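You operate a simulated robot arm through the tools that you are given. There is no shell and no other tool. Be economical: measure what you need, move in short steps, check, and stop when the job is done.

The job below is to be done with a simulated robot arm. You get a single attempt, and the scene is never put back.

Task
Run 0.3 A, then 0.4 A through the slide resistor, starting and ending at MAX.
Fine: grip at MAX when the orange peg goes to ON and when it goes back to REST; each within 0.03 A, held two seconds; no orange flag. All other pegs, plugs, probes, cells, spools, bulbs and markers stay put.

The check looks at the end state, three seconds after you hand in, the way a careful person would. Anything else that was tipped, shoved, dropped, spilled or broken makes it a failure.

Robot
A 7-joint arm with a fingered hand on a trunk, on a base that drives. Base frame: it is fixed to the floor where the robot stands at the start and does not move with it; the origin is under the middle of the robot, x ahead of it, y to its left, z up; the surface under the hand at the start is at about z = 0.8. Readings come in m, rad, newtons and seconds.
With the tool pointing down near the work surface it reaches from about 0.18 to 0.64 m from the robot's upright axis, wherever it stands. Its first joint turns from -2.007 to 2.007 rad. Places, roughly: ON hole by the slide resistor [0.4, 0.2, 0.8]; REST hole by the slide resistor [0.4, 0.1, 0.8]; black peg [-4.75, 0.25, 0.75]; black plug on the plug board (3x3x4 cm) [-1.5, -3.6, 0.8]; black probe [-4.25, 0.5, 0.75]; blue cell [-3.5, 0.5, 0.75]; blue peg [-1.25, -3.75, 0.75]; blue spool [-1.5, 0.5, 0.75]; brown cell [-2, 0.25, 0.75]; brown peg [-1.75, 0.5, 0.75]; brown probe [-2, 0.5, 0.75]; green cell [-3.5, 0.5, 0.75]; green peg [-1.5, 0.25, 0.75]; green spool [-1.5, 0.5, 0.75]; grey cell [-1.75, 0, 0.75]; grey peg [-1.5, 0.5, 0.75]. Payload 3.1 kg.
The TCP is the grasp point between the finger pads, 0.022 m short of the fingertips. In the tool frame z runs along the fingers and y along their closing line. The gripper opens to 0.112 m. The gripper's body begins 0.06 m behind the TCP. The gripper is a hand of 3 fingers: y runs from the thumb to the fingers, the wrist lies at [0, 0, -0.218] in the tool frame, and closing takes about 1.5 s.
Orientation is that of the tool frame in the base frame, as [roll, pitch, yaw] about the fixed x, y, z axes, in that order (R = Rz(yaw) Ry(pitch) Rx(roll)). With the fingers straight down and closing along the base's y, the tool's x points along the base's -x, its y along +y and its z along -z.

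Tools
- The arm moves only by the tool nudge_tool. Its argument "commands" is a list of rows, each a list of 6 numbers: the shift along the tool's x, y, z in units of 200 mm (1.0 is 200 mm), then the turn, a rotation vector about the tool's x, y, z in units of 90 degrees (1.0 is 90 degrees). In form: [[x, y, z, ax, ay, az], ...]. A call has 1 to 12 rows; each row is the pose to reach, as a shift and turn from the pose commanded when the call began, along the tool's axes at that moment. "grip" is the gripper command, from -1 (shut) to 1 (fully open), values between in proportion, set as the call begins (left out, the last holds). A call with a number of a shift or a turn outside -1 to 1 is refused whole. Each row takes 0.2 s and may step no farther than 0.05 m and 0.15 rad from the row before; otherwise, or with a gripper value out of range, the whole call is refused. A pose out of reach is approached as far as the arm can. The call stops where the force on the tool passes 40 N (or 10 N more than at its start, if that is more) or the arm is blocked; 0.2 s more then pass. The fingers move at their own pace (about 0.108 m/s each) and stop on an object; they squeeze with about 26 N. The grip force told is the motor's: it shows also when the fingers shut on nothing. Time passes only in rows, and 0.2 s behind the last, so rows that repeat a pose let the fingers close. The reply holds the time, the measured pose of the TCP, the force on the tool along the base axes, the opening and the grip force, in the units named above and with some noise, with the torque about the TCP (base axes, N m) and any sound that the robot's microphone picked up.
- Cameras (640 x 400 px; columns grow to the right, rows downward): "scene" is now at [0.0099, 0.1248, 1.6697]; the picture's right is [-0.26, -0.97, 0.00], its down [-0.83, 0.22, -0.52] and it looks along [0.50, -0.13, -0.86] (base axes); focal length 262 px, centre (320, 200). "wrist" rides on the gripper at [0.066, 0.003, -0.08] in the tool frame; the picture's right is [-0.05, 1.00, 0.00], its down [-0.77, -0.04, -0.64] and it looks along [-0.64, -0.03, 0.77] (tool axes); focal length 275 px, centre (320, 200). There is no depth. A picture from a camera that has moved, and an enlarged one, comes with that camera's place and axes in the base frame and with its lens. The place of the scene camera against the robot may be out by one fixed shift of up to 0.025 m in any direction.
- capture(camera): a new picture of that camera. The clock stands still meanwhile.
- raise_lower(by): slides the trunk up (or, below 0, down) by that many m; the arm and the scene camera ride with it, the base frame stays. It gives what a move gives, with no picture.
- steer(legs): drives the robot by 1 to 6 legs, each [ahead, left, turn to the left] in m, m and rad, along the robot's own axes; the way and the turn of a leg run together, so that a leg with both is an arc; at most 1.5 m and 3.142 rad a leg. The arm and the cameras ride along, it lands a little off, and it stops where it bumps. It gives what a move gives.
- preshape(shape): the hand has 3 fingers and takes this shape, open, in about a second: jaw (thumb against the fingers, like two jaws); tri (thumb and two fingers); tip (a fingertip pinch); poke (one finger out to press); point (the index stretched); flat (the hand flat); cup (the hand cupped); fist (a fist). The gripper value then closes the fingers along that shape, each until it touches; the sizes above hold for jaw. It gives what a move gives, with no picture.
- aim_head(pan, tilt): turns the head with the scene camera to pan (to the left, within 2.705 rad either way) and tilt (down, from -0.506 to 1.204), counted from straight ahead of the robot. It gives what a move gives.
- inspect(camera, box): a new picture of the part [left, top, right, bottom] of that camera's present view, enlarged. The clock stands still meanwhile.
- finish_job(): hands the job in; it is judged then, once.

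Work in short steps. Places have to be worked out from the pictures, the camera data and where the tool is seen: move nearer, look again, correct. Check each grasp and each placing, and mend what went wrong. You have 120 turns and 78 pictures in all, those below and enlarged ones among them. Open the gripper and draw the arm clear of the work before you hand the job in, unless the task says otherwise; then end with one line.

The tools are called after ">>>" as a command line: name --pt "numbers of a row" for each row, then --argument value for the rest, lists and objects as JSON in quotes. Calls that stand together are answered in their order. nudge_tool: Moves the arm, as the interface text tells. Its arguments: {"type":"object","properties":{"commands":{"type":"array","items":{"type":"array","items":{"type":"number"}}},"grip":{"type":"number"}},"required":["commands"]} The other tools are called the same way: raise_lower (by) slides the trunk up or down; preshape (shape) gives the hand a shape; steer (legs) drives the base; aim_head (pan, tilt) turns the head that bears the scene camera; capture (camera) takes a picture; inspect (camera, box) takes an enlarged picture of a part of a camera's view; finish_job () hands the job in.

At the start:

```text
time: 0.0
eef_pos: [0.4192, 0.0377, 1.0961]
ee_rot: [3.14, -0.002, -3.141]
contact_force: [0.1, 0.6, -0.3]
moment: [0.02, -0.01, 0.0]
gripper_width: 0.1118
finger_force: 0.1
shape: jaw
trunk travel left (down, up): [-0.8, 0.19]
robot x, y, heading: [-0.001, 0.0007, -0.003]
head pan, tilt: [-0.26, 1.026]
```

scene: 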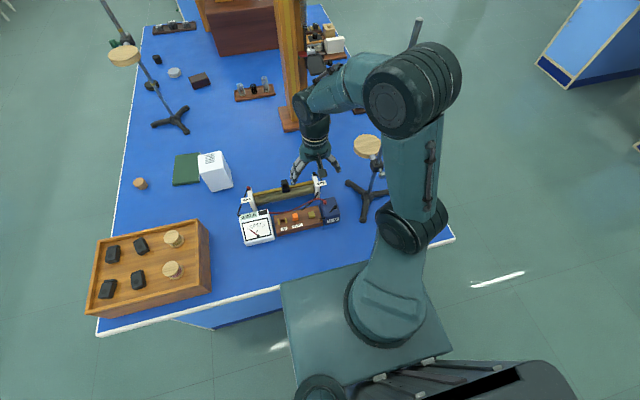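
wrist: 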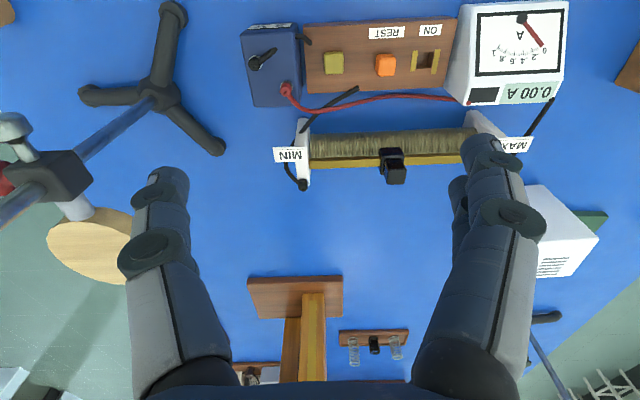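

I'll start with enlarged looks at the resistor apparatus from both cameras.

>>> inspect --camera "wrist" --box '[230, 0, 580, 219]'

>>> inspect --camera "scene" --box '[220, 160, 380, 260]'

```text
1.83 times, centred on (405, 110) of wrist
camera zoom: at [0.3546, 0.0403, 1.1769], right [0.05, 1.0, 0.0], down [0.77, -0.04, 0.64], along [0.64, -0.03, -0.77], focal length 503 px, centre (165, 365)
```

zoom: 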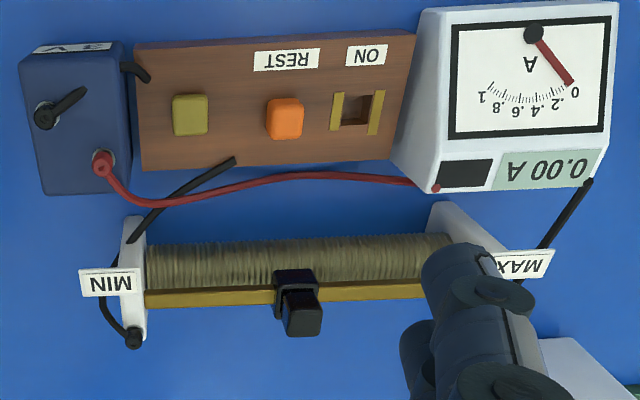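

```text
4.00 times, centred on (300, 210) of scene
camera zoom: at [0.0099, 0.1248, 1.6697], right [-0.26, -0.97, 0.0], down [-0.83, 0.22, -0.52], along [0.5, -0.13, -0.86], focal length 1047 px, centre (400, 160)
```

zoom: 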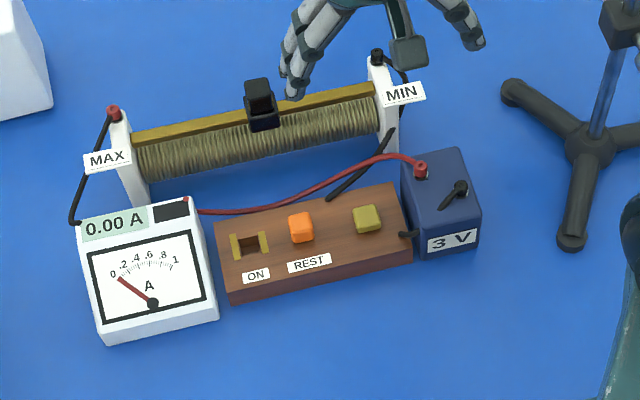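

The slide runs nearly along base y, with the knob near (0.565, 0.13) and pegs near x = 0.445. I'll turn the hand 90° so the fingers close along x, which doesn't shove the knob along its bar and clears the neighbouring pegs, while moving toward the knob.

>>> nudge_tool --pt "-0.05 0.04 0 0 0 -0.09" --pt "-0.1 0.08 0 0 0 -0.18" --pt "-0.15 0.12 0 0 0 -0.27" --pt "-0.2 0.16 0 0 0 -0.36" --pt "-0.25 0.2 0 0 0 -0.45" --pt "-0.3 0.24 0 0 0 -0.54" --pt "-0.35 0.28 0 0 0 -0.63" --pt "-0.4 0.32 0 0 0 -0.72" --pt "-0.45 0.36 0 0 0 -0.81" --pt "-0.5 0.38 0 0 0 -0.9" --pt "-0.55 0.4 0 0 0 -0.98" --pt "-0.55 0.4 0 0 0 -0.98"

>>> capture --camera "wrist"

>>> capture --camera "scene"

```text
time: 2.6
eef_pos: [0.5294, 0.1172, 1.0964]
ee_rot: [3.141, 0.001, -1.6]
contact_force: [0.2, -0.1, 0.5]
moment: [-0.02, -0.02, 0.03]
gripper_width: 0.1119
finger_force: 0.0
shape: jaw
trunk travel left (down, up): [-0.8, 0.19]
robot x, y, heading: [0.0028, -0.0022, -0.003]
head pan, tilt: [-0.26, 1.026]
```

```text
73 pictures are left
camera wrist: at [0.5261, 0.0512, 1.177], right [-1.0, 0.08, 0.0], down [0.06, 0.77, 0.64], along [0.05, 0.63, -0.77], focal length 275 px, centre (320, 200)
```

wrist: 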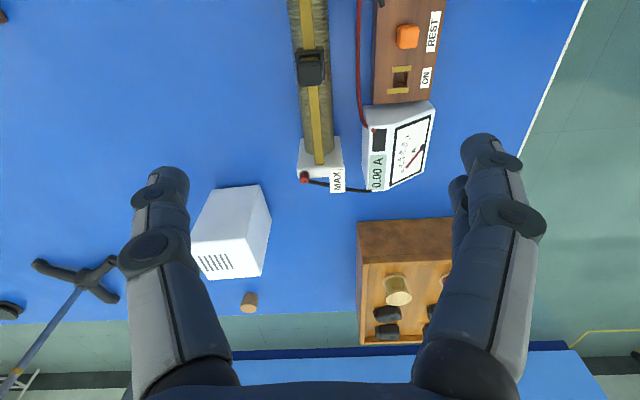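

```text
72 pictures are left
camera scene: at [0.0096, 0.1247, 1.6697], right [-0.26, -0.97, 0.0], down [-0.83, 0.22, -0.52], along [0.5, -0.13, -0.86], focal length 262 px, centre (320, 200)
```

scene: 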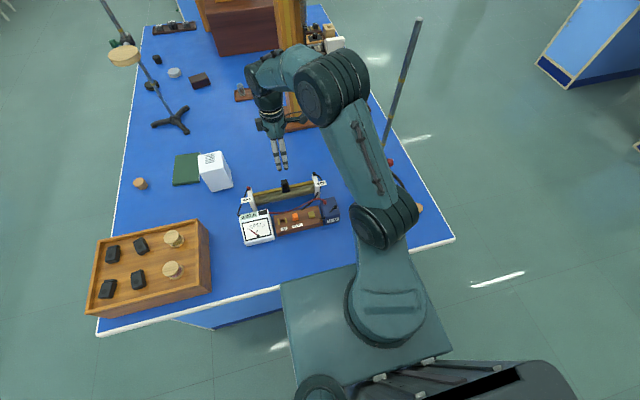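

The hand is turned and the arm keeps clear of the stand's rod. I'll zoom in to triangulate the knob, end plates and pegs.

>>> inspect --camera "wrist" --box '[240, 0, 560, 200]'

>>> inspect --camera "scene" --box '[230, 165, 350, 240]'

```text
2.00 times, centred on (400, 100) of wrist
camera zoom: at [0.5261, 0.0512, 1.177], right [-1.0, 0.08, 0.0], down [0.06, 0.77, 0.64], along [0.05, 0.63, -0.77], focal length 551 px, centre (160, 400)
```

zoom: 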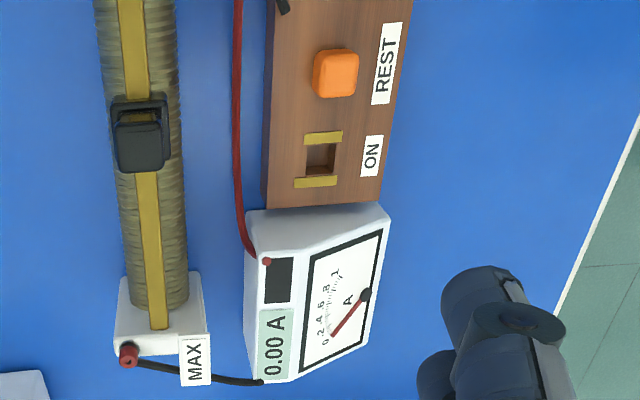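

```text
5.33 times, centred on (290, 202) of scene
camera zoom: at [0.0096, 0.1247, 1.6697], right [-0.26, -0.97, 0.0], down [-0.83, 0.22, -0.52], along [0.5, -0.13, -0.86], focal length 1396 px, centre (480, 187)
```

zoom: 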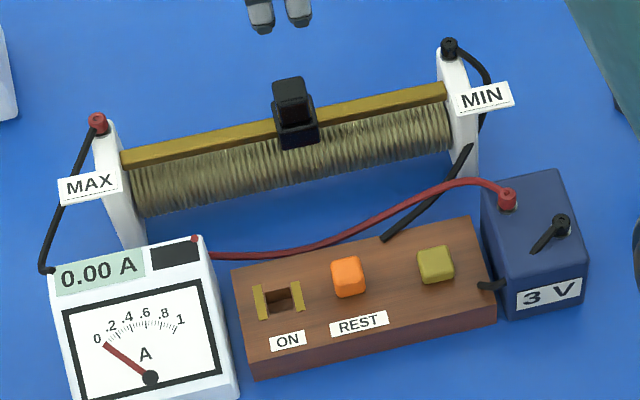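

Triangulated: knob top ≈ (0.540, 0.120, 0.914), orange peg ≈ (0.438, 0.109, top 0.85), ON hole ≈ (0.439, 0.155), bar along y. I'll centre over the knob and come down part way with the hand half open.

>>> nudge_tool --pt "0 -0.05 0.2 0 0 -0.0185" --pt "0 -0.053 0.4 0 0 -0.0185" --pt "0 -0.053 0.55 0 0 -0.0185" --pt "0 -0.053 0.58 0 0 -0.0185" --pt "0 -0.053 0.58 0 0 -0.0185" --grip 0.25

>>> capture --camera "wrist"

>>> inspect --camera "scene" --box '[220, 120, 380, 220]'

```text
time: 3.8
eef_pos: [0.5405, 0.1166, 0.9798]
ee_rot: [-3.14, 0.001, -1.574]
contact_force: [0.0, -0.7, -0.1]
moment: [0.0, 0.04, -0.02]
gripper_width: 0.0705
finger_force: 0.2
shape: jaw
trunk travel left (down, up): [-0.8, 0.19]
robot x, y, heading: [-0.0033, 0.0048, 0.002]
head pan, tilt: [-0.26, 1.026]
```

```text
69 pictures are left
camera wrist: at [0.5383, 0.0507, 1.0605], right [-1.0, 0.05, 0.0], down [0.04, 0.77, 0.64], along [0.03, 0.64, -0.77], focal length 275 px, centre (320, 200)
```

wrist: 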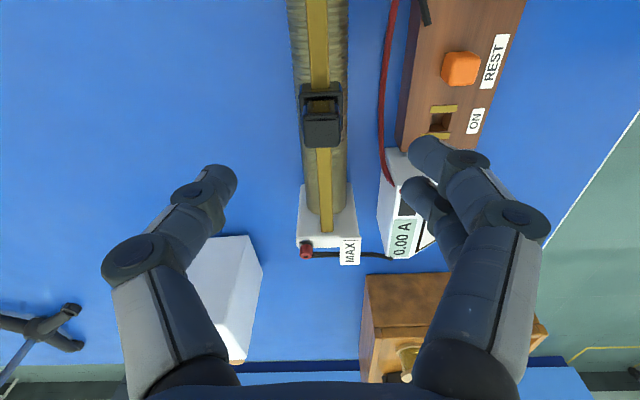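

```text
4.00 times, centred on (300, 170) of scene
camera zoom: at [0.01, 0.1249, 1.6697], right [-0.26, -0.97, 0.0], down [-0.83, 0.22, -0.52], along [0.5, -0.13, -0.86], focal length 1047 px, centre (400, 320)
```

zoom: 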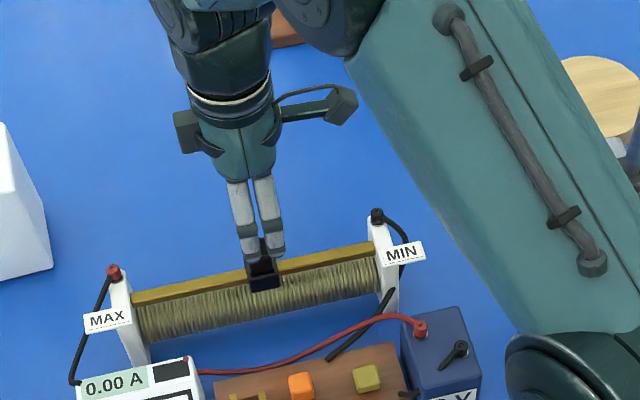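

Knob top ≈ z 0.917 and bar top ≈ 0.893. I'll lower the fingertips to about 0.90 (TCP 0.922), which keeps them above the bar, and check before closing.

>>> nudge_tool --pt "0 0 0.1 0 0 0" --pt "0 0 0.2 0 0 0" --pt "0 0 0.29 0 0 0" --pt "0 0 0.29 0 0 0"

>>> capture --camera "wrist"

>>> inspect --camera "scene" --box '[230, 145, 350, 220]'

```text
time: 4.8
eef_pos: [0.5399, 0.1166, 0.9219]
ee_rot: [-3.14, 0.002, -1.573]
contact_force: [0.1, -0.4, 0.7]
moment: [0.01, 0.01, -0.01]
gripper_width: 0.0707
finger_force: 0.1
shape: jaw
trunk travel left (down, up): [-0.8, 0.19]
robot x, y, heading: [-0.0005, 0.001, 0.003]
head pan, tilt: [-0.26, 1.026]
```

```text
67 pictures are left
camera wrist: at [0.5377, 0.0508, 1.0028], right [-1.0, 0.05, 0.0], down [0.04, 0.77, 0.64], along [0.03, 0.64, -0.77], focal length 275 px, centre (320, 200)
```

wrist: 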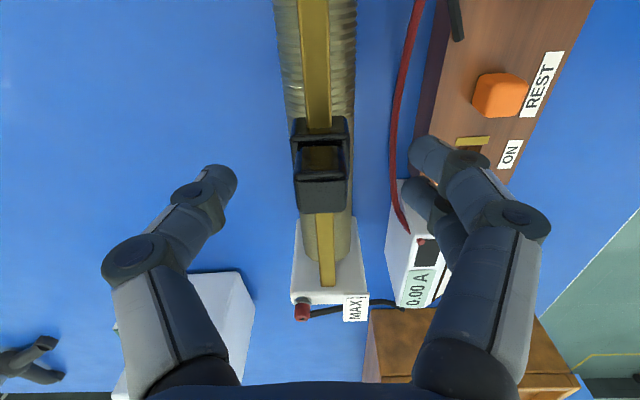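

```text
5.33 times, centred on (290, 182) of scene
camera zoom: at [0.0098, 0.1248, 1.6697], right [-0.26, -0.97, 0.0], down [-0.83, 0.22, -0.52], along [0.5, -0.13, -0.86], focal length 1396 px, centre (480, 293)
```

zoom: 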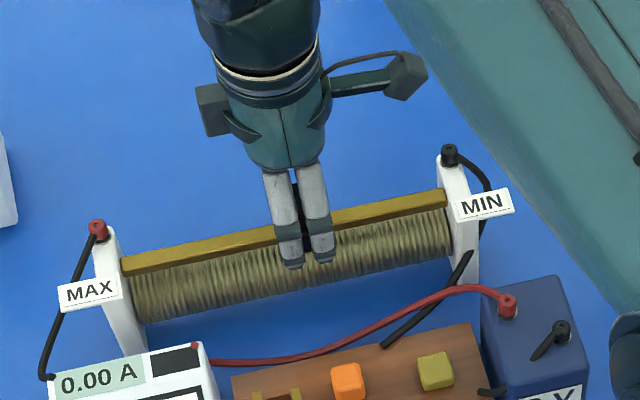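

The knob's shape needs a closer look before closing.

>>> inspect --camera "wrist" --box '[260, 100, 388, 180]'

>>> inspect --camera "wrist" --box '[260, 160, 420, 340]'

```text
5.00 times, centred on (324, 140) of wrist
camera zoom: at [0.5377, 0.0508, 1.0028], right [-1.0, 0.05, 0.0], down [0.04, 0.77, 0.64], along [0.03, 0.64, -0.77], focal length 1376 px, centre (300, 500)
```

zoom: 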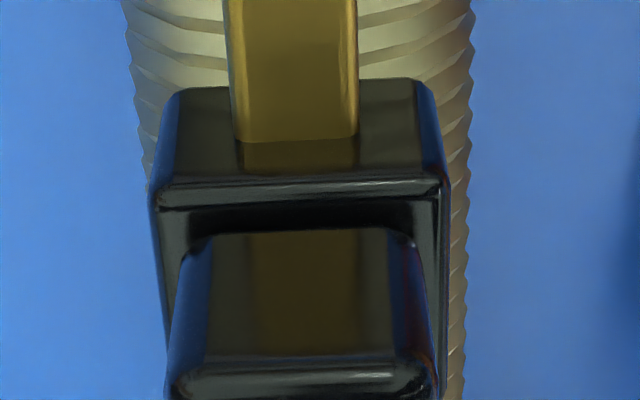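

```text
2.22 times, centred on (340, 250) of wrist
camera zoom: at [0.5377, 0.0508, 1.0028], right [-1.0, 0.05, 0.0], down [0.04, 0.77, 0.64], along [0.03, 0.64, -0.77], focal length 612 px, centre (276, 89)
```

zoom: 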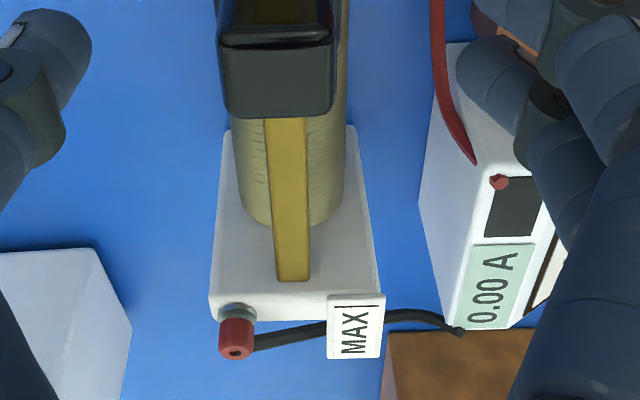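

The knob is a solid 2 cm post on a carriage, centred at (0.540, 0.119), and the MAX plate's top is at about z 0.90. I'll raise 5 mm so the fingers pass over the plate, then close.

>>> nudge_tool --pt "0.01 0 -0.025 0 0 0" --pt "0.01 0 -0.025 0 0 0"

>>> nudge_tool --pt "0 0 0 0 0 0" --pt "0 0 0 0 0 0" --pt "0 0 0 0 0 0" --pt "0 0 0 0 0 0" --pt "0 0 0 0 0 0" --pt "0 0 0 0 0 0" --grip -1

>>> capture --camera "wrist"

```text
time: 5.4
eef_pos: [0.5391, 0.1148, 0.926]
ee_rot: [-3.14, 0.0, -1.572]
contact_force: [0.7, 0.1, -0.4]
moment: [-0.03, 0.0, 0.01]
gripper_width: 0.0704
finger_force: 0.1
shape: jaw
trunk travel left (down, up): [-0.8, 0.19]
robot x, y, heading: [-0.0011, -0.0005, 0.003]
head pan, tilt: [-0.26, 1.026]
```

```text
time: 6.8
eef_pos: [0.542, 0.1152, 0.926]
ee_rot: [3.141, -0.001, -1.572]
contact_force: [8.7, -1.1, 3.5]
moment: [-0.01, -0.1, 0.11]
gripper_width: 0.0112
finger_force: 26.4
shape: jaw
trunk travel left (down, up): [-0.8, 0.19]
robot x, y, heading: [0.001, 0.003, -0.002]
head pan, tilt: [-0.26, 1.026]
```

```text
63 pictures are left
camera wrist: at [0.5395, 0.0486, 1.0073], right [-1.0, 0.05, 0.0], down [0.04, 0.77, 0.64], along [0.03, 0.64, -0.77], focal length 275 px, centre (320, 200)
```

wrist: 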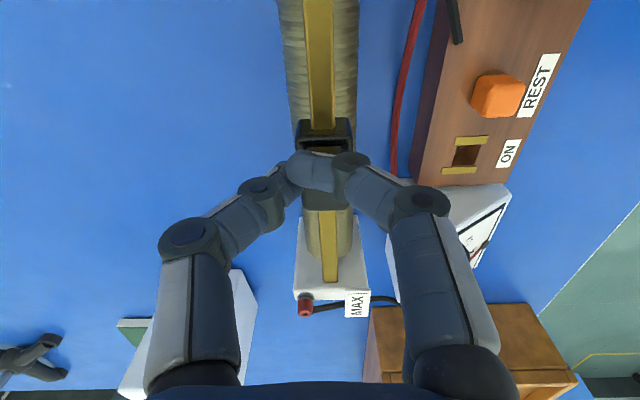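

The opening reads 11 mm with 26 N and some x force, so I'll check whether the fingers hold the post or sit on top of it.

>>> inspect --camera "wrist" --box '[260, 100, 420, 200]'

>>> inspect --camera "scene" --box '[260, 160, 324, 200]'

```text
4.00 times, centred on (340, 150) of wrist
camera zoom: at [0.5395, 0.0486, 1.0073], right [-1.0, 0.05, 0.0], down [0.04, 0.77, 0.64], along [0.03, 0.64, -0.77], focal length 1101 px, centre (240, 400)
```

zoom: 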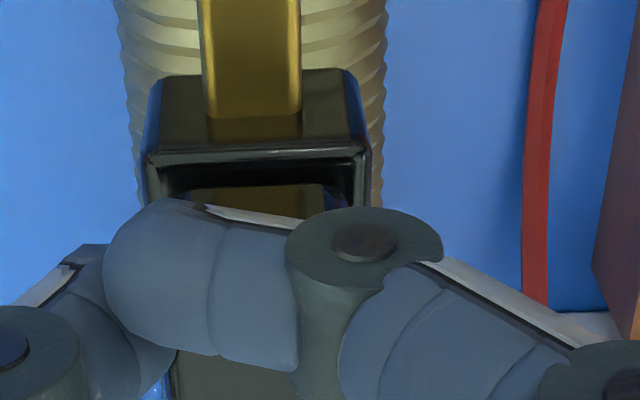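

```text
10.00 times, centred on (292, 180) of scene
camera zoom: at [0.0117, 0.1245, 1.6698], right [-0.26, -0.97, 0.0], down [-0.83, 0.22, -0.52], along [0.5, -0.13, -0.86], focal length 2618 px, centre (600, 400)
```

zoom: 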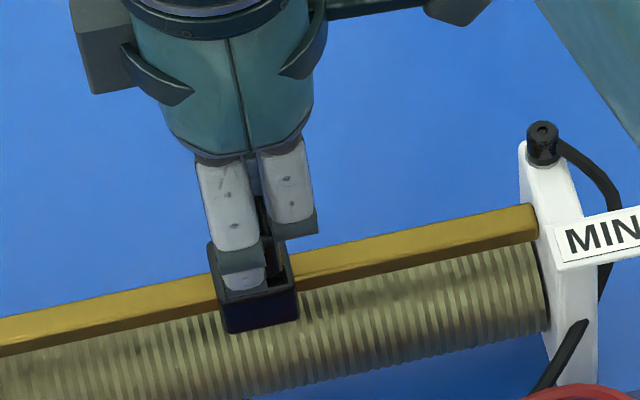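

The fingers curled over the post's top edge, so that grip was too high. I'll open, rise and look at the "tip" pinch shape, which should be narrower.

>>> nudge_tool --pt "0 0 0 0 0 0" --pt "0 0 0 0 0 0" --pt "0 0 0 0 0 0" --pt "0 0 -0.1 0 0 0" --pt "0 0 -0.3 0 0 0" --pt "0 0 -0.4 0 0 0" --grip 0.25

>>> preshape --shape "tip"

>>> capture --camera "wrist"

>>> inspect --camera "scene" --box '[230, 120, 350, 195]'

```text
time: 8.2
eef_pos: [0.5406, 0.1139, 1.0067]
ee_rot: [3.141, 0.001, -1.572]
contact_force: [-0.9, 1.0, 0.0]
moment: [-0.01, -0.02, 0.01]
gripper_width: 0.0699
finger_force: 0.1
shape: jaw
trunk travel left (down, up): [-0.8, 0.19]
robot x, y, heading: [0.0002, 0.0016, 0.002]
head pan, tilt: [-0.26, 1.026]
```

```text
time: 9.1
eef_pos: [0.5396, 0.1132, 1.0054]
ee_rot: [3.141, 0.001, -1.572]
contact_force: [0.4, -0.1, -0.5]
moment: [0.03, -0.05, 0.02]
gripper_width: 0.1118
finger_force: 0.1
shape: tip
trunk travel left (down, up): [-0.8, 0.19]
robot x, y, heading: [-0.0039, 0.0002, -0.003]
head pan, tilt: [-0.26, 1.026]
```

```text
60 pictures are left
camera wrist: at [0.5383, 0.0483, 1.0868], right [-1.0, 0.05, 0.0], down [0.04, 0.77, 0.64], along [0.03, 0.64, -0.77], focal length 275 px, centre (320, 200)
```

wrist: 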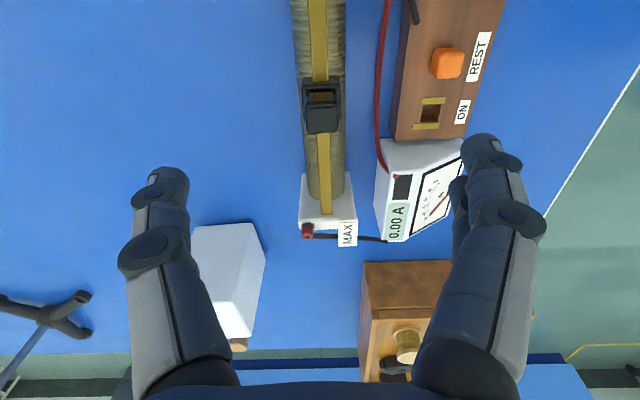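

```text
5.33 times, centred on (290, 158) of scene
camera zoom: at [0.01, 0.1249, 1.6697], right [-0.26, -0.97, 0.0], down [-0.83, 0.22, -0.52], along [0.5, -0.13, -0.86], focal length 1396 px, centre (480, 427)
```

zoom: 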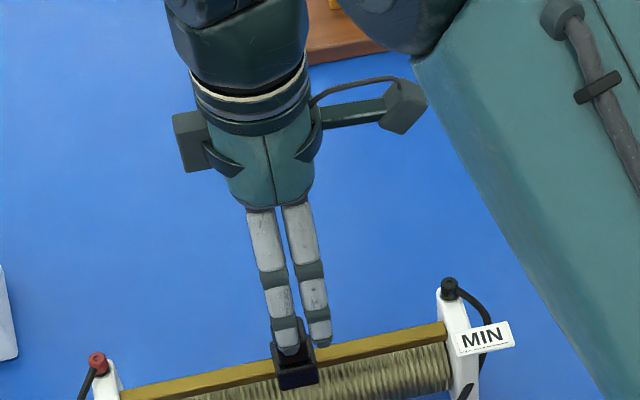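

Open, it looks the same, so I'll close it in the air to see how the tip shape meets.

>>> nudge_tool --pt "0 0 -0.1 0 0 0" --pt "0 0 -0.1 0 0 0" --pt "0 0 -0.1 0 0 0" --pt "0 0 -0.1 0 0 0" --pt "0 0 -0.1 0 0 0" --grip -0.6

>>> capture --camera "wrist"

>>> inspect --camera "scene" --box '[230, 120, 350, 195]'

```text
time: 10.3
eef_pos: [0.5403, 0.1155, 1.0258]
ee_rot: [3.141, 0.002, -1.571]
contact_force: [0.0, -0.3, 0.8]
moment: [0.01, 0.01, -0.03]
gripper_width: 0.0228
finger_force: 0.1
shape: tip
trunk travel left (down, up): [-0.8, 0.19]
robot x, y, heading: [-0.0004, 0.0009, -0.003]
head pan, tilt: [-0.26, 1.026]
```

```text
58 pictures are left
camera wrist: at [0.5384, 0.0488, 1.1072], right [-1.0, 0.05, 0.0], down [0.04, 0.77, 0.64], along [0.03, 0.64, -0.77], focal length 275 px, centre (320, 200)
```

wrist: 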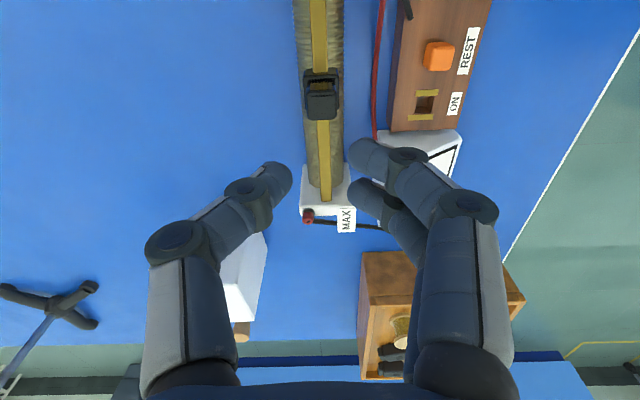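

```text
5.33 times, centred on (290, 158) of scene
camera zoom: at [0.0101, 0.1249, 1.6697], right [-0.26, -0.97, 0.0], down [-0.83, 0.22, -0.52], along [0.5, -0.13, -0.86], focal length 1396 px, centre (480, 427)
```

zoom: 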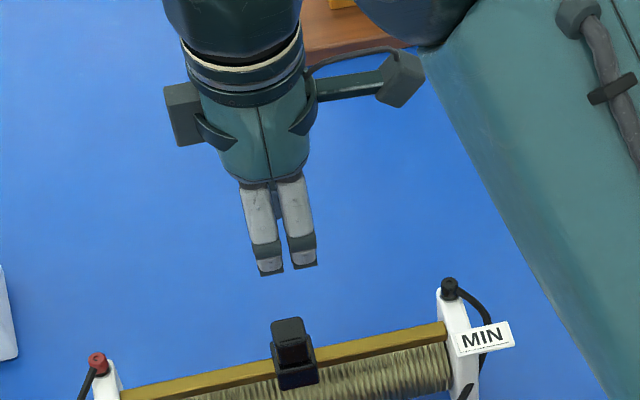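

The tip shape closes to a clean 2.3 cm pinch. I'll open to 7 cm, descend with the TCP at z ≈ 0.906 and shift 7 mm toward MIN, so at MAX the paired fingers stay short of the end plate.

>>> nudge_tool --pt "0.02 0 0 0 0 0" --pt "0.02 0 0.1 0 0 0" --pt "0.02 0 0.3 0 0 0" --pt "0.02 0 0.5 0 0 0" --pt "0.02 0 0.6 0 0 0" --pt "0.02 0 0.6 0 0 0" --grip 0.25

>>> inspect --camera "wrist" --box '[160, 60, 480, 260]'

>>> inspect --camera "scene" --box '[252, 160, 332, 210]'

```text
time: 11.7
eef_pos: [0.5406, 0.1113, 0.9058]
ee_rot: [-3.141, 0.002, -1.573]
contact_force: [-0.1, -1.4, -0.3]
moment: [-0.01, 0.0, 0.02]
gripper_width: 0.0696
finger_force: 0.1
shape: tip
trunk travel left (down, up): [-0.8, 0.19]
robot x, y, heading: [0.0011, 0.0005, -0.0]
head pan, tilt: [-0.26, 1.026]
```

```text
2.00 times, centred on (320, 160) of wrist
camera zoom: at [0.5383, 0.0448, 0.987], right [-1.0, 0.05, 0.0], down [0.04, 0.77, 0.64], along [0.03, 0.64, -0.77], focal length 551 px, centre (320, 280)
```

zoom: 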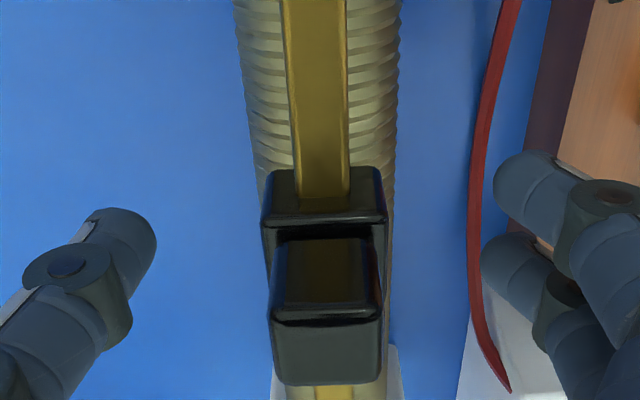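

```text
8.00 times, centred on (292, 185) of scene
camera zoom: at [0.0098, 0.1248, 1.6697], right [-0.26, -0.97, 0.0], down [-0.83, 0.22, -0.52], along [0.5, -0.13, -0.86], focal length 2094 px, centre (544, 320)
```

zoom: 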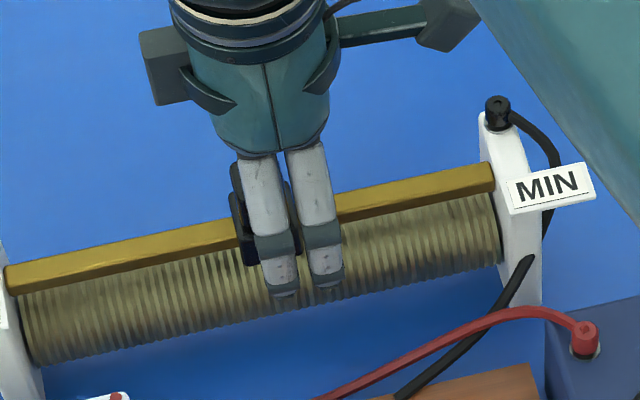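

The fingers now flank the post well below its top (z ≈ 0.918), so I'll close.

>>> nudge_tool --pt "0 0 0 0 0 0" --pt "0 0 0 0 0 0" --pt "0 0 0 0 0 0" --pt "0 0 0 0 0 0" --pt "0 0 0 0 0 0" --grip -1

>>> inspect --camera "wrist" --box '[200, 60, 440, 260]'

>>> inspect --camera "scene" --box '[252, 160, 332, 210]'

```text
time: 12.9
eef_pos: [0.5413, 0.1099, 0.9075]
ee_rot: [-3.14, 0.003, -1.571]
contact_force: [7.8, 0.4, 6.9]
moment: [0.04, -0.16, 0.12]
gripper_width: 0.0117
finger_force: 26.1
shape: tip
trunk travel left (down, up): [-0.8, 0.19]
robot x, y, heading: [-0.0034, 0.002, -0.004]
head pan, tilt: [-0.26, 1.026]
```

```text
2.00 times, centred on (320, 160) of wrist
camera zoom: at [0.5394, 0.0448, 0.9875], right [-1.0, 0.05, 0.0], down [0.04, 0.77, 0.64], along [0.03, 0.64, -0.77], focal length 551 px, centre (320, 280)
```

zoom: 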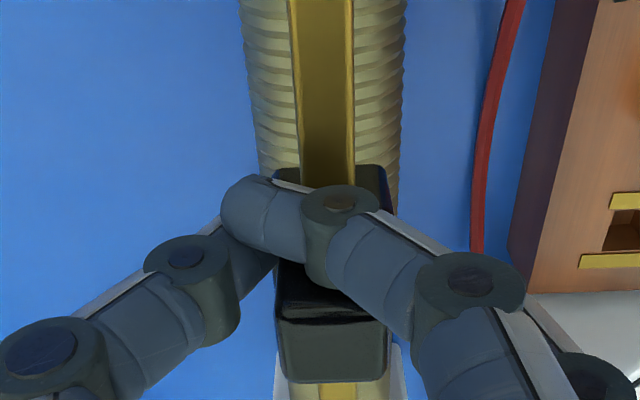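

```text
8.00 times, centred on (292, 185) of scene
camera zoom: at [0.0107, 0.1246, 1.6698], right [-0.26, -0.97, 0.0], down [-0.83, 0.22, -0.52], along [0.5, -0.13, -0.86], focal length 2094 px, centre (544, 320)
```

zoom: 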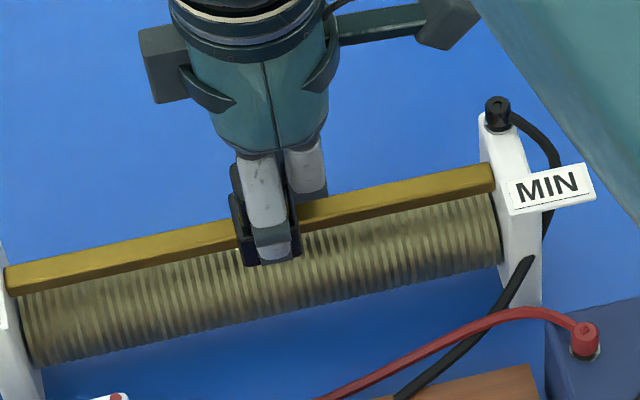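

One finger and the thumb grip the post, and the second finger sits behind its MIN side. I'll try sliding 4 cm toward MAX and check that the knob follows.

>>> nudge_tool --pt "-0.05 0 0 0 0 0" --pt "-0.1 0 0 0 0 0" --pt "-0.15 0 0 0 0 0" --pt "-0.2 0 0 0 0 0" --pt "-0.2 0 0 0 0 0"

>>> capture --camera "wrist"

```text
time: 14.1
eef_pos: [0.5403, 0.1505, 0.9063]
ee_rot: [3.141, 0.001, -1.572]
contact_force: [12.2, 0.1, 11.4]
moment: [0.05, -0.26, 0.11]
gripper_width: 0.0118
finger_force: 25.9
shape: tip
trunk travel left (down, up): [-0.8, 0.19]
robot x, y, heading: [-0.0008, -0.002, -0.001]
head pan, tilt: [-0.26, 1.026]
```

```text
52 pictures are left
camera wrist: at [0.5389, 0.0848, 0.9875], right [-1.0, 0.05, 0.0], down [0.04, 0.77, 0.64], along [0.03, 0.64, -0.77], focal length 275 px, centre (320, 200)
```

wrist: 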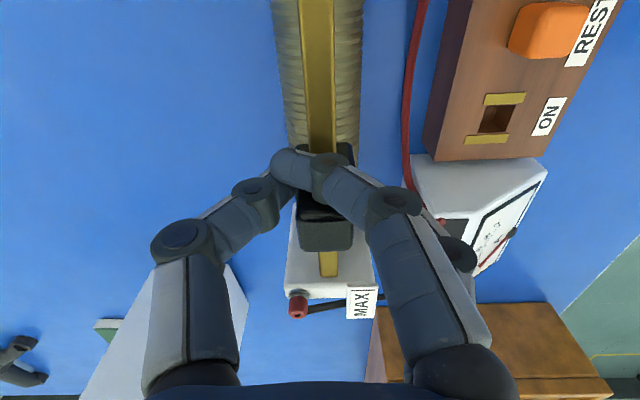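

The knob follows, so I'll continue toward the MAX stop in smaller steps, watching the y force.

>>> nudge_tool --pt "-0.05 0 0 0 0 0" --pt "-0.1 0 0 0 0 0" --pt "-0.15 0 0 0 0 0" --pt "-0.175 0 0 0 0 0" --pt "-0.2 0 0 0 0 0" --pt "-0.2 0 0 0 0 0"

>>> capture --camera "wrist"

>>> inspect --camera "scene" --box '[220, 160, 340, 235]'

```text
time: 15.5
eef_pos: [0.5399, 0.1899, 0.9069]
ee_rot: [-3.141, 0.0, -1.573]
contact_force: [10.6, 0.7, 11.2]
moment: [-0.01, -0.29, 0.1]
gripper_width: 0.0117
finger_force: 26.0
shape: tip
trunk travel left (down, up): [-0.8, 0.19]
robot x, y, heading: [-0.0036, -0.001, -0.003]
head pan, tilt: [-0.26, 1.026]
```

```text
51 pictures are left
camera wrist: at [0.5387, 0.1244, 0.9878], right [-1.0, 0.05, 0.0], down [0.04, 0.77, 0.64], along [0.03, 0.64, -0.77], focal length 275 px, centre (320, 200)
```

wrist: 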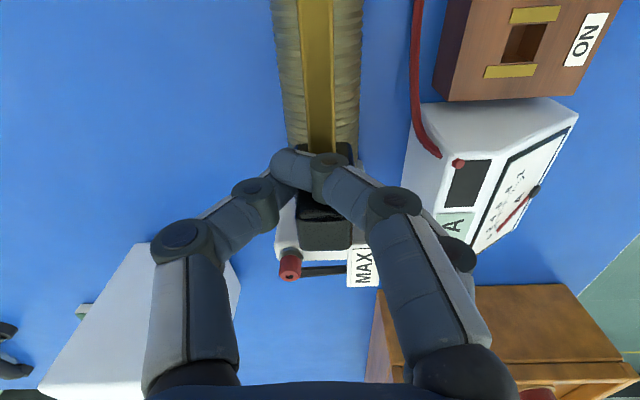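

```text
5.33 times, centred on (280, 198) of scene
camera zoom: at [0.0107, 0.1241, 1.6698], right [-0.26, -0.97, 0.0], down [-0.83, 0.22, -0.52], along [0.5, -0.13, -0.86], focal length 1396 px, centre (533, 213)
```

zoom: 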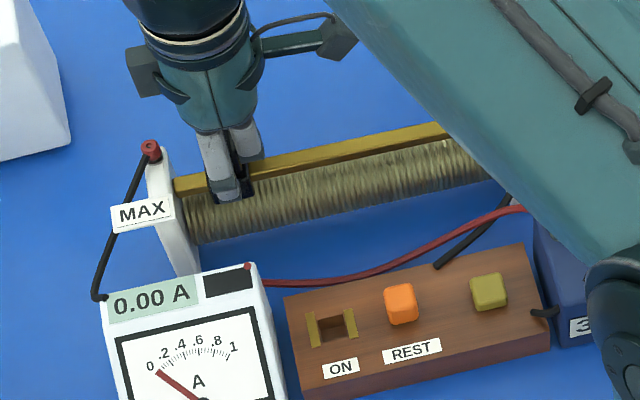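

About 1 cm remains to the plate, so I'll advance in 2.5 mm rows until the stop shows as force.

>>> nudge_tool --pt "-0.0125 0 0 0 0 0" --pt "-0.025 0 0 0 0 0" --pt "-0.0375 0 0 0 0 0" --pt "-0.05 0 0 0 0 0" --pt "-0.0625 0 0 0 0 0" --pt "-0.075 0 0 0 0 0"

>>> capture --camera "wrist"

```text
time: 16.9
eef_pos: [0.5404, 0.2059, 0.9069]
ee_rot: [3.14, -0.001, -1.571]
contact_force: [7.1, -0.4, 9.0]
moment: [0.01, -0.21, 0.14]
gripper_width: 0.0118
finger_force: 25.8
shape: tip
trunk travel left (down, up): [-0.8, 0.19]
robot x, y, heading: [0.0001, -0.0003, 0.003]
head pan, tilt: [-0.26, 1.026]
```

```text
49 pictures are left
camera wrist: at [0.5388, 0.1397, 0.988], right [-1.0, 0.05, 0.0], down [0.04, 0.77, 0.64], along [0.03, 0.64, -0.77], focal length 275 px, centre (320, 200)
```

wrist: 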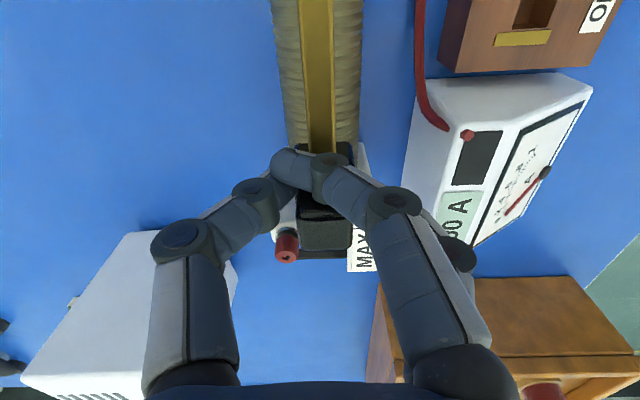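

Still no stop felt. I'll look closely at the knob against the plate.

>>> inspect --camera "wrist" --box '[240, 130, 400, 290]'

>>> inspect --camera "scene" --box '[230, 165, 294, 205]'

```text
2.50 times, centred on (320, 210) of wrist
camera zoom: at [0.5388, 0.1397, 0.988], right [-1.0, 0.05, 0.0], down [0.04, 0.77, 0.64], along [0.03, 0.64, -0.77], focal length 688 px, centre (320, 175)
```

zoom: 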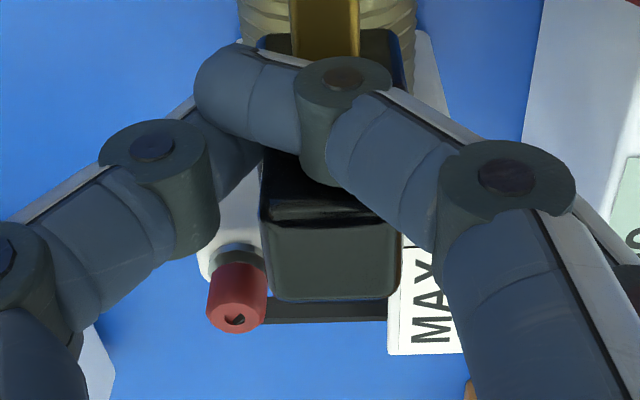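

```text
10.00 times, centred on (262, 185) of scene
camera zoom: at [0.0103, 0.1245, 1.6698], right [-0.26, -0.97, 0.0], down [-0.83, 0.22, -0.52], along [0.5, -0.13, -0.86], focal length 2618 px, centre (900, 350)
```

zoom: 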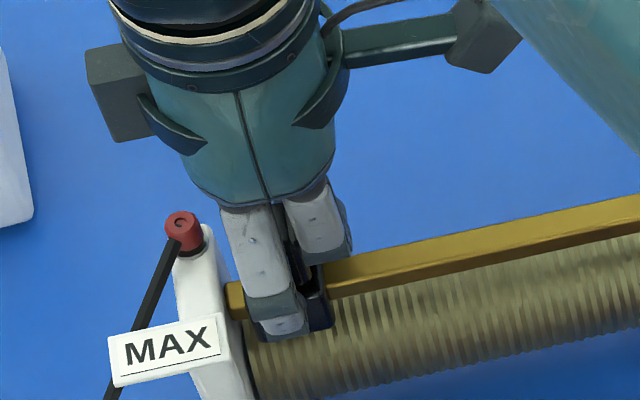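

A few millimetres of bar still show between the finger and the plate, so I'll keep going in 1.5 mm rows.

>>> nudge_tool --pt "-0.0075 0 0 0 0 0" --pt "-0.015 0 0 0 0 0" --pt "-0.0225 0 0 0 0 0" --pt "-0.03 0 0 0 0 0" --pt "-0.03 0 0 0 0 0"

>>> inspect --camera "scene" --box '[230, 165, 294, 205]'

```text
time: 18.1
eef_pos: [0.5403, 0.2077, 0.9089]
ee_rot: [-3.141, 0.001, -1.575]
contact_force: [5.5, -11.2, 16.5]
moment: [-0.04, 0.08, 0.11]
gripper_width: 0.0121
finger_force: 26.1
shape: tip
trunk travel left (down, up): [-0.8, 0.19]
robot x, y, heading: [0.0002, -0.0021, 0.004]
head pan, tilt: [-0.26, 1.026]
```

```text
10.00 times, centred on (262, 185) of scene
camera zoom: at [0.0088, 0.1209, 1.6702], right [-0.26, -0.97, 0.0], down [-0.83, 0.22, -0.52], along [0.5, -0.13, -0.86], focal length 2618 px, centre (900, 350)
```

zoom: 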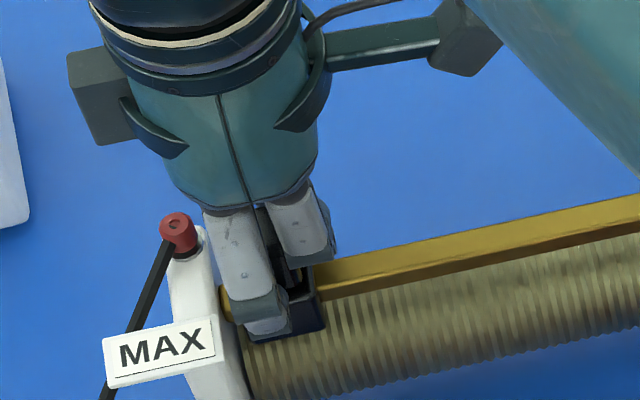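

Force rose to 11 N against the motion, so this looks like the stop. I'll open and look at where the knob sits.

>>> nudge_tool --pt "0.015 0 0 0 0 0" --pt "0.015 0 0 0 0 0" --pt "0.015 0 0 0 0 0" --pt "0.015 0 -0.1 0 0 0" --pt "0.015 0 -0.3 0 0 0" --pt "0.015 0 -0.4 0 0 0" --grip 0.25

>>> capture --camera "wrist"

>>> inspect --camera "scene" --box '[220, 160, 340, 235]'

```text
time: 19.5
eef_pos: [0.5417, 0.2088, 0.9877]
ee_rot: [-3.141, -0.001, -1.572]
contact_force: [-0.5, -1.4, 0.2]
moment: [0.03, -0.03, -0.03]
gripper_width: 0.0698
finger_force: 0.0
shape: tip
trunk travel left (down, up): [-0.8, 0.19]
robot x, y, heading: [-0.001, -0.0021, -0.003]
head pan, tilt: [-0.26, 1.026]
```

```text
45 pictures are left
camera wrist: at [0.5392, 0.143, 1.0673], right [-1.0, 0.05, 0.0], down [0.04, 0.77, 0.64], along [0.03, 0.63, -0.77], focal length 275 px, centre (320, 200)
```

wrist: 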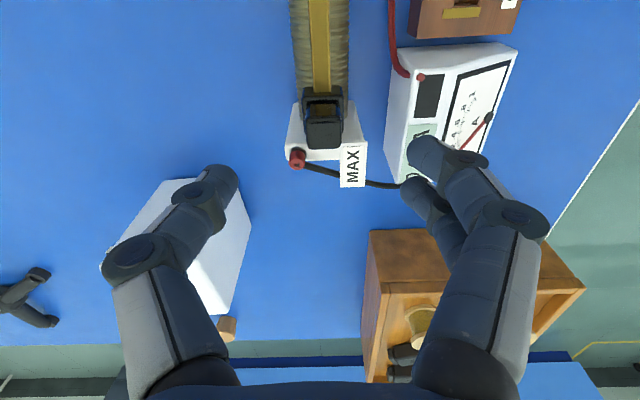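

```text
5.33 times, centred on (280, 198) of scene
camera zoom: at [0.0099, 0.1249, 1.6697], right [-0.26, -0.97, 0.0], down [-0.83, 0.22, -0.52], along [0.5, -0.13, -0.86], focal length 1396 px, centre (533, 213)
```

zoom: 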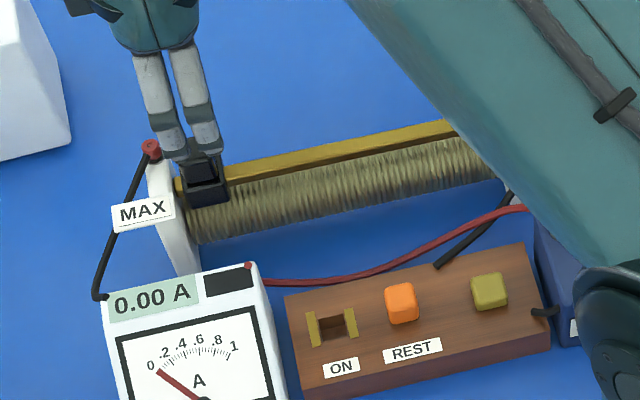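

The rheostat hasn't moved, but the finger may have met the plate before the knob reached its stop. I'll close the fingers and push the knob's MIN-side face toward MAX with them, which keeps them clear of the plate.

>>> nudge_tool --pt "0.1 0 0 0 0 0" --pt "0.2 0 0 0 0 0" --pt "0.24 0 0 0 0 0" --pt "0.24 0 0 0 0 0" --pt "0.24 0 0 0 0 0" --pt "0.24 0 0 0 0 0" --pt "0.24 0 0.15 0 0 0" --pt "0.24 0 0.25 0 0 0" --pt "0.24 0 0.34 0 0 0" --pt "0.24 0 0.34 0 0 0" --grip -1

>>> inspect --camera "wrist" --box '[200, 60, 440, 260]'

>>> inspect --camera "scene" --box '[230, 155, 310, 205]'

```text
time: 21.7
eef_pos: [0.5406, 0.1614, 0.9194]
ee_rot: [3.141, 0.0, -1.572]
contact_force: [-0.6, 0.5, 0.3]
moment: [0.02, 0.02, 0.01]
gripper_width: 0.0
finger_force: 26.2
shape: tip
trunk travel left (down, up): [-0.8, 0.19]
robot x, y, heading: [-0.0014, -0.0011, -0.004]
head pan, tilt: [-0.26, 1.026]
```

```text
2.00 times, centred on (320, 160) of wrist
camera zoom: at [0.5385, 0.0953, 1.0], right [-1.0, 0.05, 0.0], down [0.04, 0.77, 0.64], along [0.03, 0.64, -0.77], focal length 551 px, centre (320, 280)
```

zoom: 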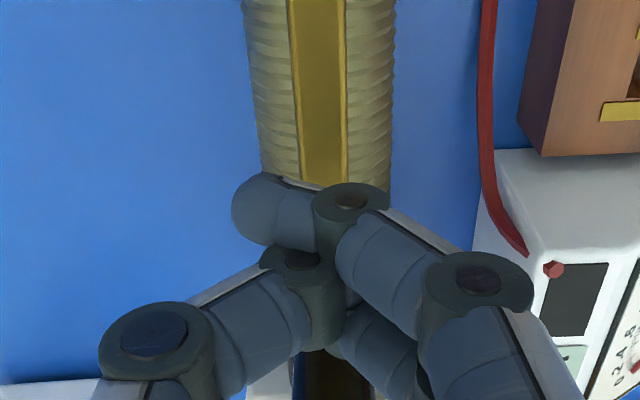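

```text
8.00 times, centred on (270, 180) of scene
camera zoom: at [0.0097, 0.1248, 1.6697], right [-0.26, -0.97, 0.0], down [-0.83, 0.22, -0.52], along [0.5, -0.13, -0.86], focal length 2094 px, centre (720, 360)
```

zoom: 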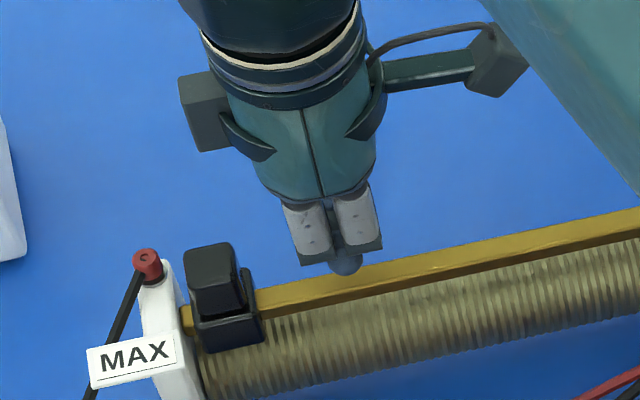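

The knob is about 3 mm from the plate. I'll drop 8 mm so the closed fingers meet the post and push gently until force rises.

>>> nudge_tool --pt "0 0 0.02 0 0 0" --pt "0 0 0.04 0 0 0" --pt "-0.025 0 0.04 0 0 0" --pt "-0.05 0 0.04 0 0 0" --pt "-0.07 0 0.04 0 0 0" --pt "-0.085 0 0.04 0 0 0" --pt "-0.1 0 0.04 0 0 0" --pt "-0.115 0 0.04 0 0 0" --pt "-0.13 0 0.04 0 0 0" --pt "-0.145 0 0.04 0 0 0" --pt "-0.16 0 0.04 0 0 0"

>>> inspect --camera "scene" --box '[230, 155, 310, 205]'

```text
time: 24.1
eef_pos: [0.5401, 0.1905, 0.9105]
ee_rot: [3.139, 0.0, -1.573]
contact_force: [0.0, -5.7, 0.1]
moment: [-0.02, 0.0, 0.04]
gripper_width: 0.0001
finger_force: 25.7
shape: tip
trunk travel left (down, up): [-0.8, 0.19]
robot x, y, heading: [0.0007, -0.0013, -0.003]
head pan, tilt: [-0.26, 1.026]
```

```text
8.00 times, centred on (270, 180) of scene
camera zoom: at [0.0102, 0.1232, 1.6698], right [-0.26, -0.97, 0.0], down [-0.83, 0.22, -0.52], along [0.5, -0.13, -0.86], focal length 2094 px, centre (720, 360)
```

zoom: 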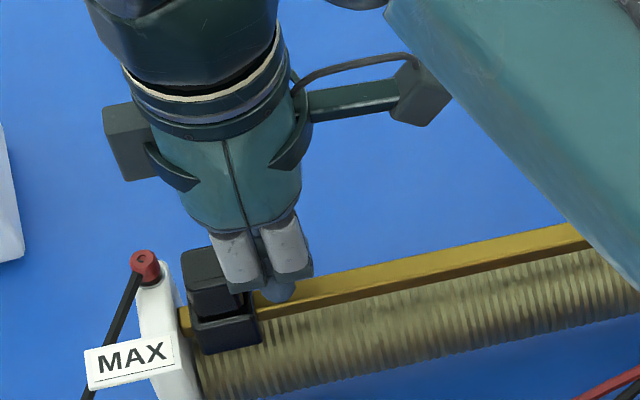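

Force is building and the knob hasn't moved against the plate, so it seems to be at the travel limit. One slightly firmer push will confirm it.

>>> nudge_tool --pt "-0.01 0 0 0 0 0" --pt "-0.02 0 0 0 0 0" --pt "-0.025 0 0 0 0 0"

>>> nudge_tool --pt "0.05 0 0 0 0 0" --pt "0.1 0 -0.1 0 0 0" --pt "0.1 0 -0.3 0 0 0" --pt "0.1 0 -0.45 0 0 0" --pt "0.1 0 -0.45 0 0 0" --grip 0.0

>>> inspect --camera "scene" --box '[220, 155, 340, 230]'

```text
time: 24.9
eef_pos: [0.5401, 0.1928, 0.9112]
ee_rot: [3.14, 0.001, -1.575]
contact_force: [-1.9, -24.0, -0.9]
moment: [-0.06, -0.04, 0.14]
gripper_width: 0.0
finger_force: 26.2
shape: tip
trunk travel left (down, up): [-0.8, 0.19]
robot x, y, heading: [0.0004, -0.002, 0.003]
head pan, tilt: [-0.26, 1.026]
```

```text
time: 26.1
eef_pos: [0.5398, 0.1779, 0.9998]
ee_rot: [-3.141, -0.002, -1.574]
contact_force: [-0.8, 0.4, -0.4]
moment: [-0.02, 0.03, 0.04]
gripper_width: 0.0556
finger_force: 0.1
shape: tip
trunk travel left (down, up): [-0.8, 0.19]
robot x, y, heading: [0.0006, -0.0002, -0.002]
head pan, tilt: [-0.26, 1.026]
```

```text
5.33 times, centred on (280, 192) of scene
camera zoom: at [0.0105, 0.1249, 1.6697], right [-0.26, -0.97, 0.0], down [-0.83, 0.22, -0.52], along [0.5, -0.13, -0.86], focal length 1396 px, centre (533, 240)
```

zoom: 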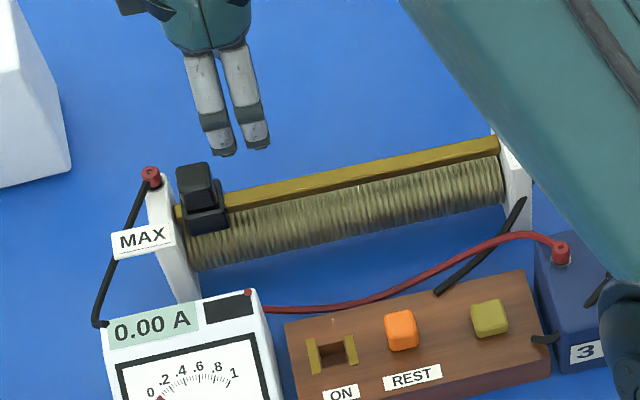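

The stop is confirmed: 24 N with no motion, and the rheostat is still in place. Next I'll move above the orange peg at (0.438, 0.109) and look.

>>> nudge_tool --pt "0.1 0.15 0 0 0 0" --pt "0.2 0.3 0 0 0 0" --pt "0.3 0.45 0.05 0 0 0" --pt "0.345 0.51 0.15 0 0 0" --pt "0.345 0.51 0.25 0 0 0" --pt "0.345 0.51 0.25 0 0 0"

>>> capture --camera "wrist"

>>> capture --camera "scene"

```text
time: 27.5
eef_pos: [0.4359, 0.1089, 0.9516]
ee_rot: [3.141, 0.0, -1.574]
contact_force: [-0.4, -1.1, -1.0]
moment: [-0.01, 0.03, 0.02]
gripper_width: 0.056
finger_force: 0.0
shape: tip
trunk travel left (down, up): [-0.8, 0.19]
robot x, y, heading: [-0.0028, -0.0018, -0.002]
head pan, tilt: [-0.26, 1.026]
```

```text
39 pictures are left
camera wrist: at [0.4352, 0.0428, 1.0317], right [-1.0, 0.05, 0.0], down [0.04, 0.77, 0.64], along [0.03, 0.64, -0.77], focal length 275 px, centre (320, 200)
```

wrist: 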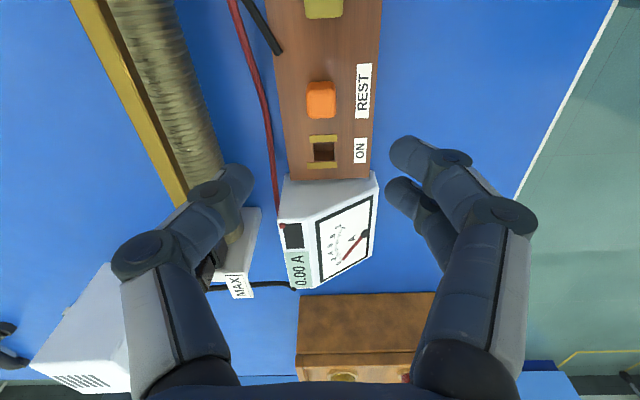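

```text
38 pictures are left
camera scene: at [0.0094, 0.1245, 1.6698], right [-0.26, -0.97, 0.0], down [-0.83, 0.22, -0.52], along [0.5, -0.13, -0.86], focal length 262 px, centre (320, 200)
```

scene: 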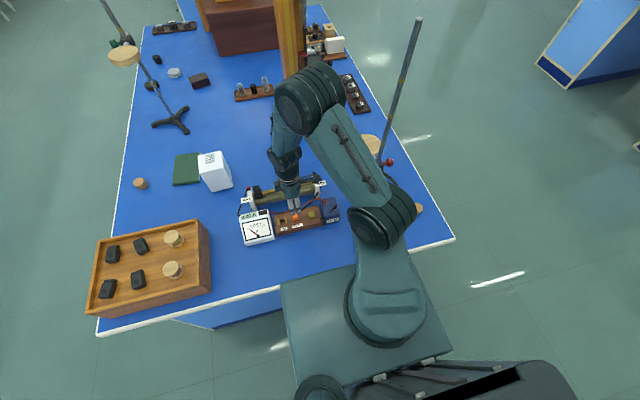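

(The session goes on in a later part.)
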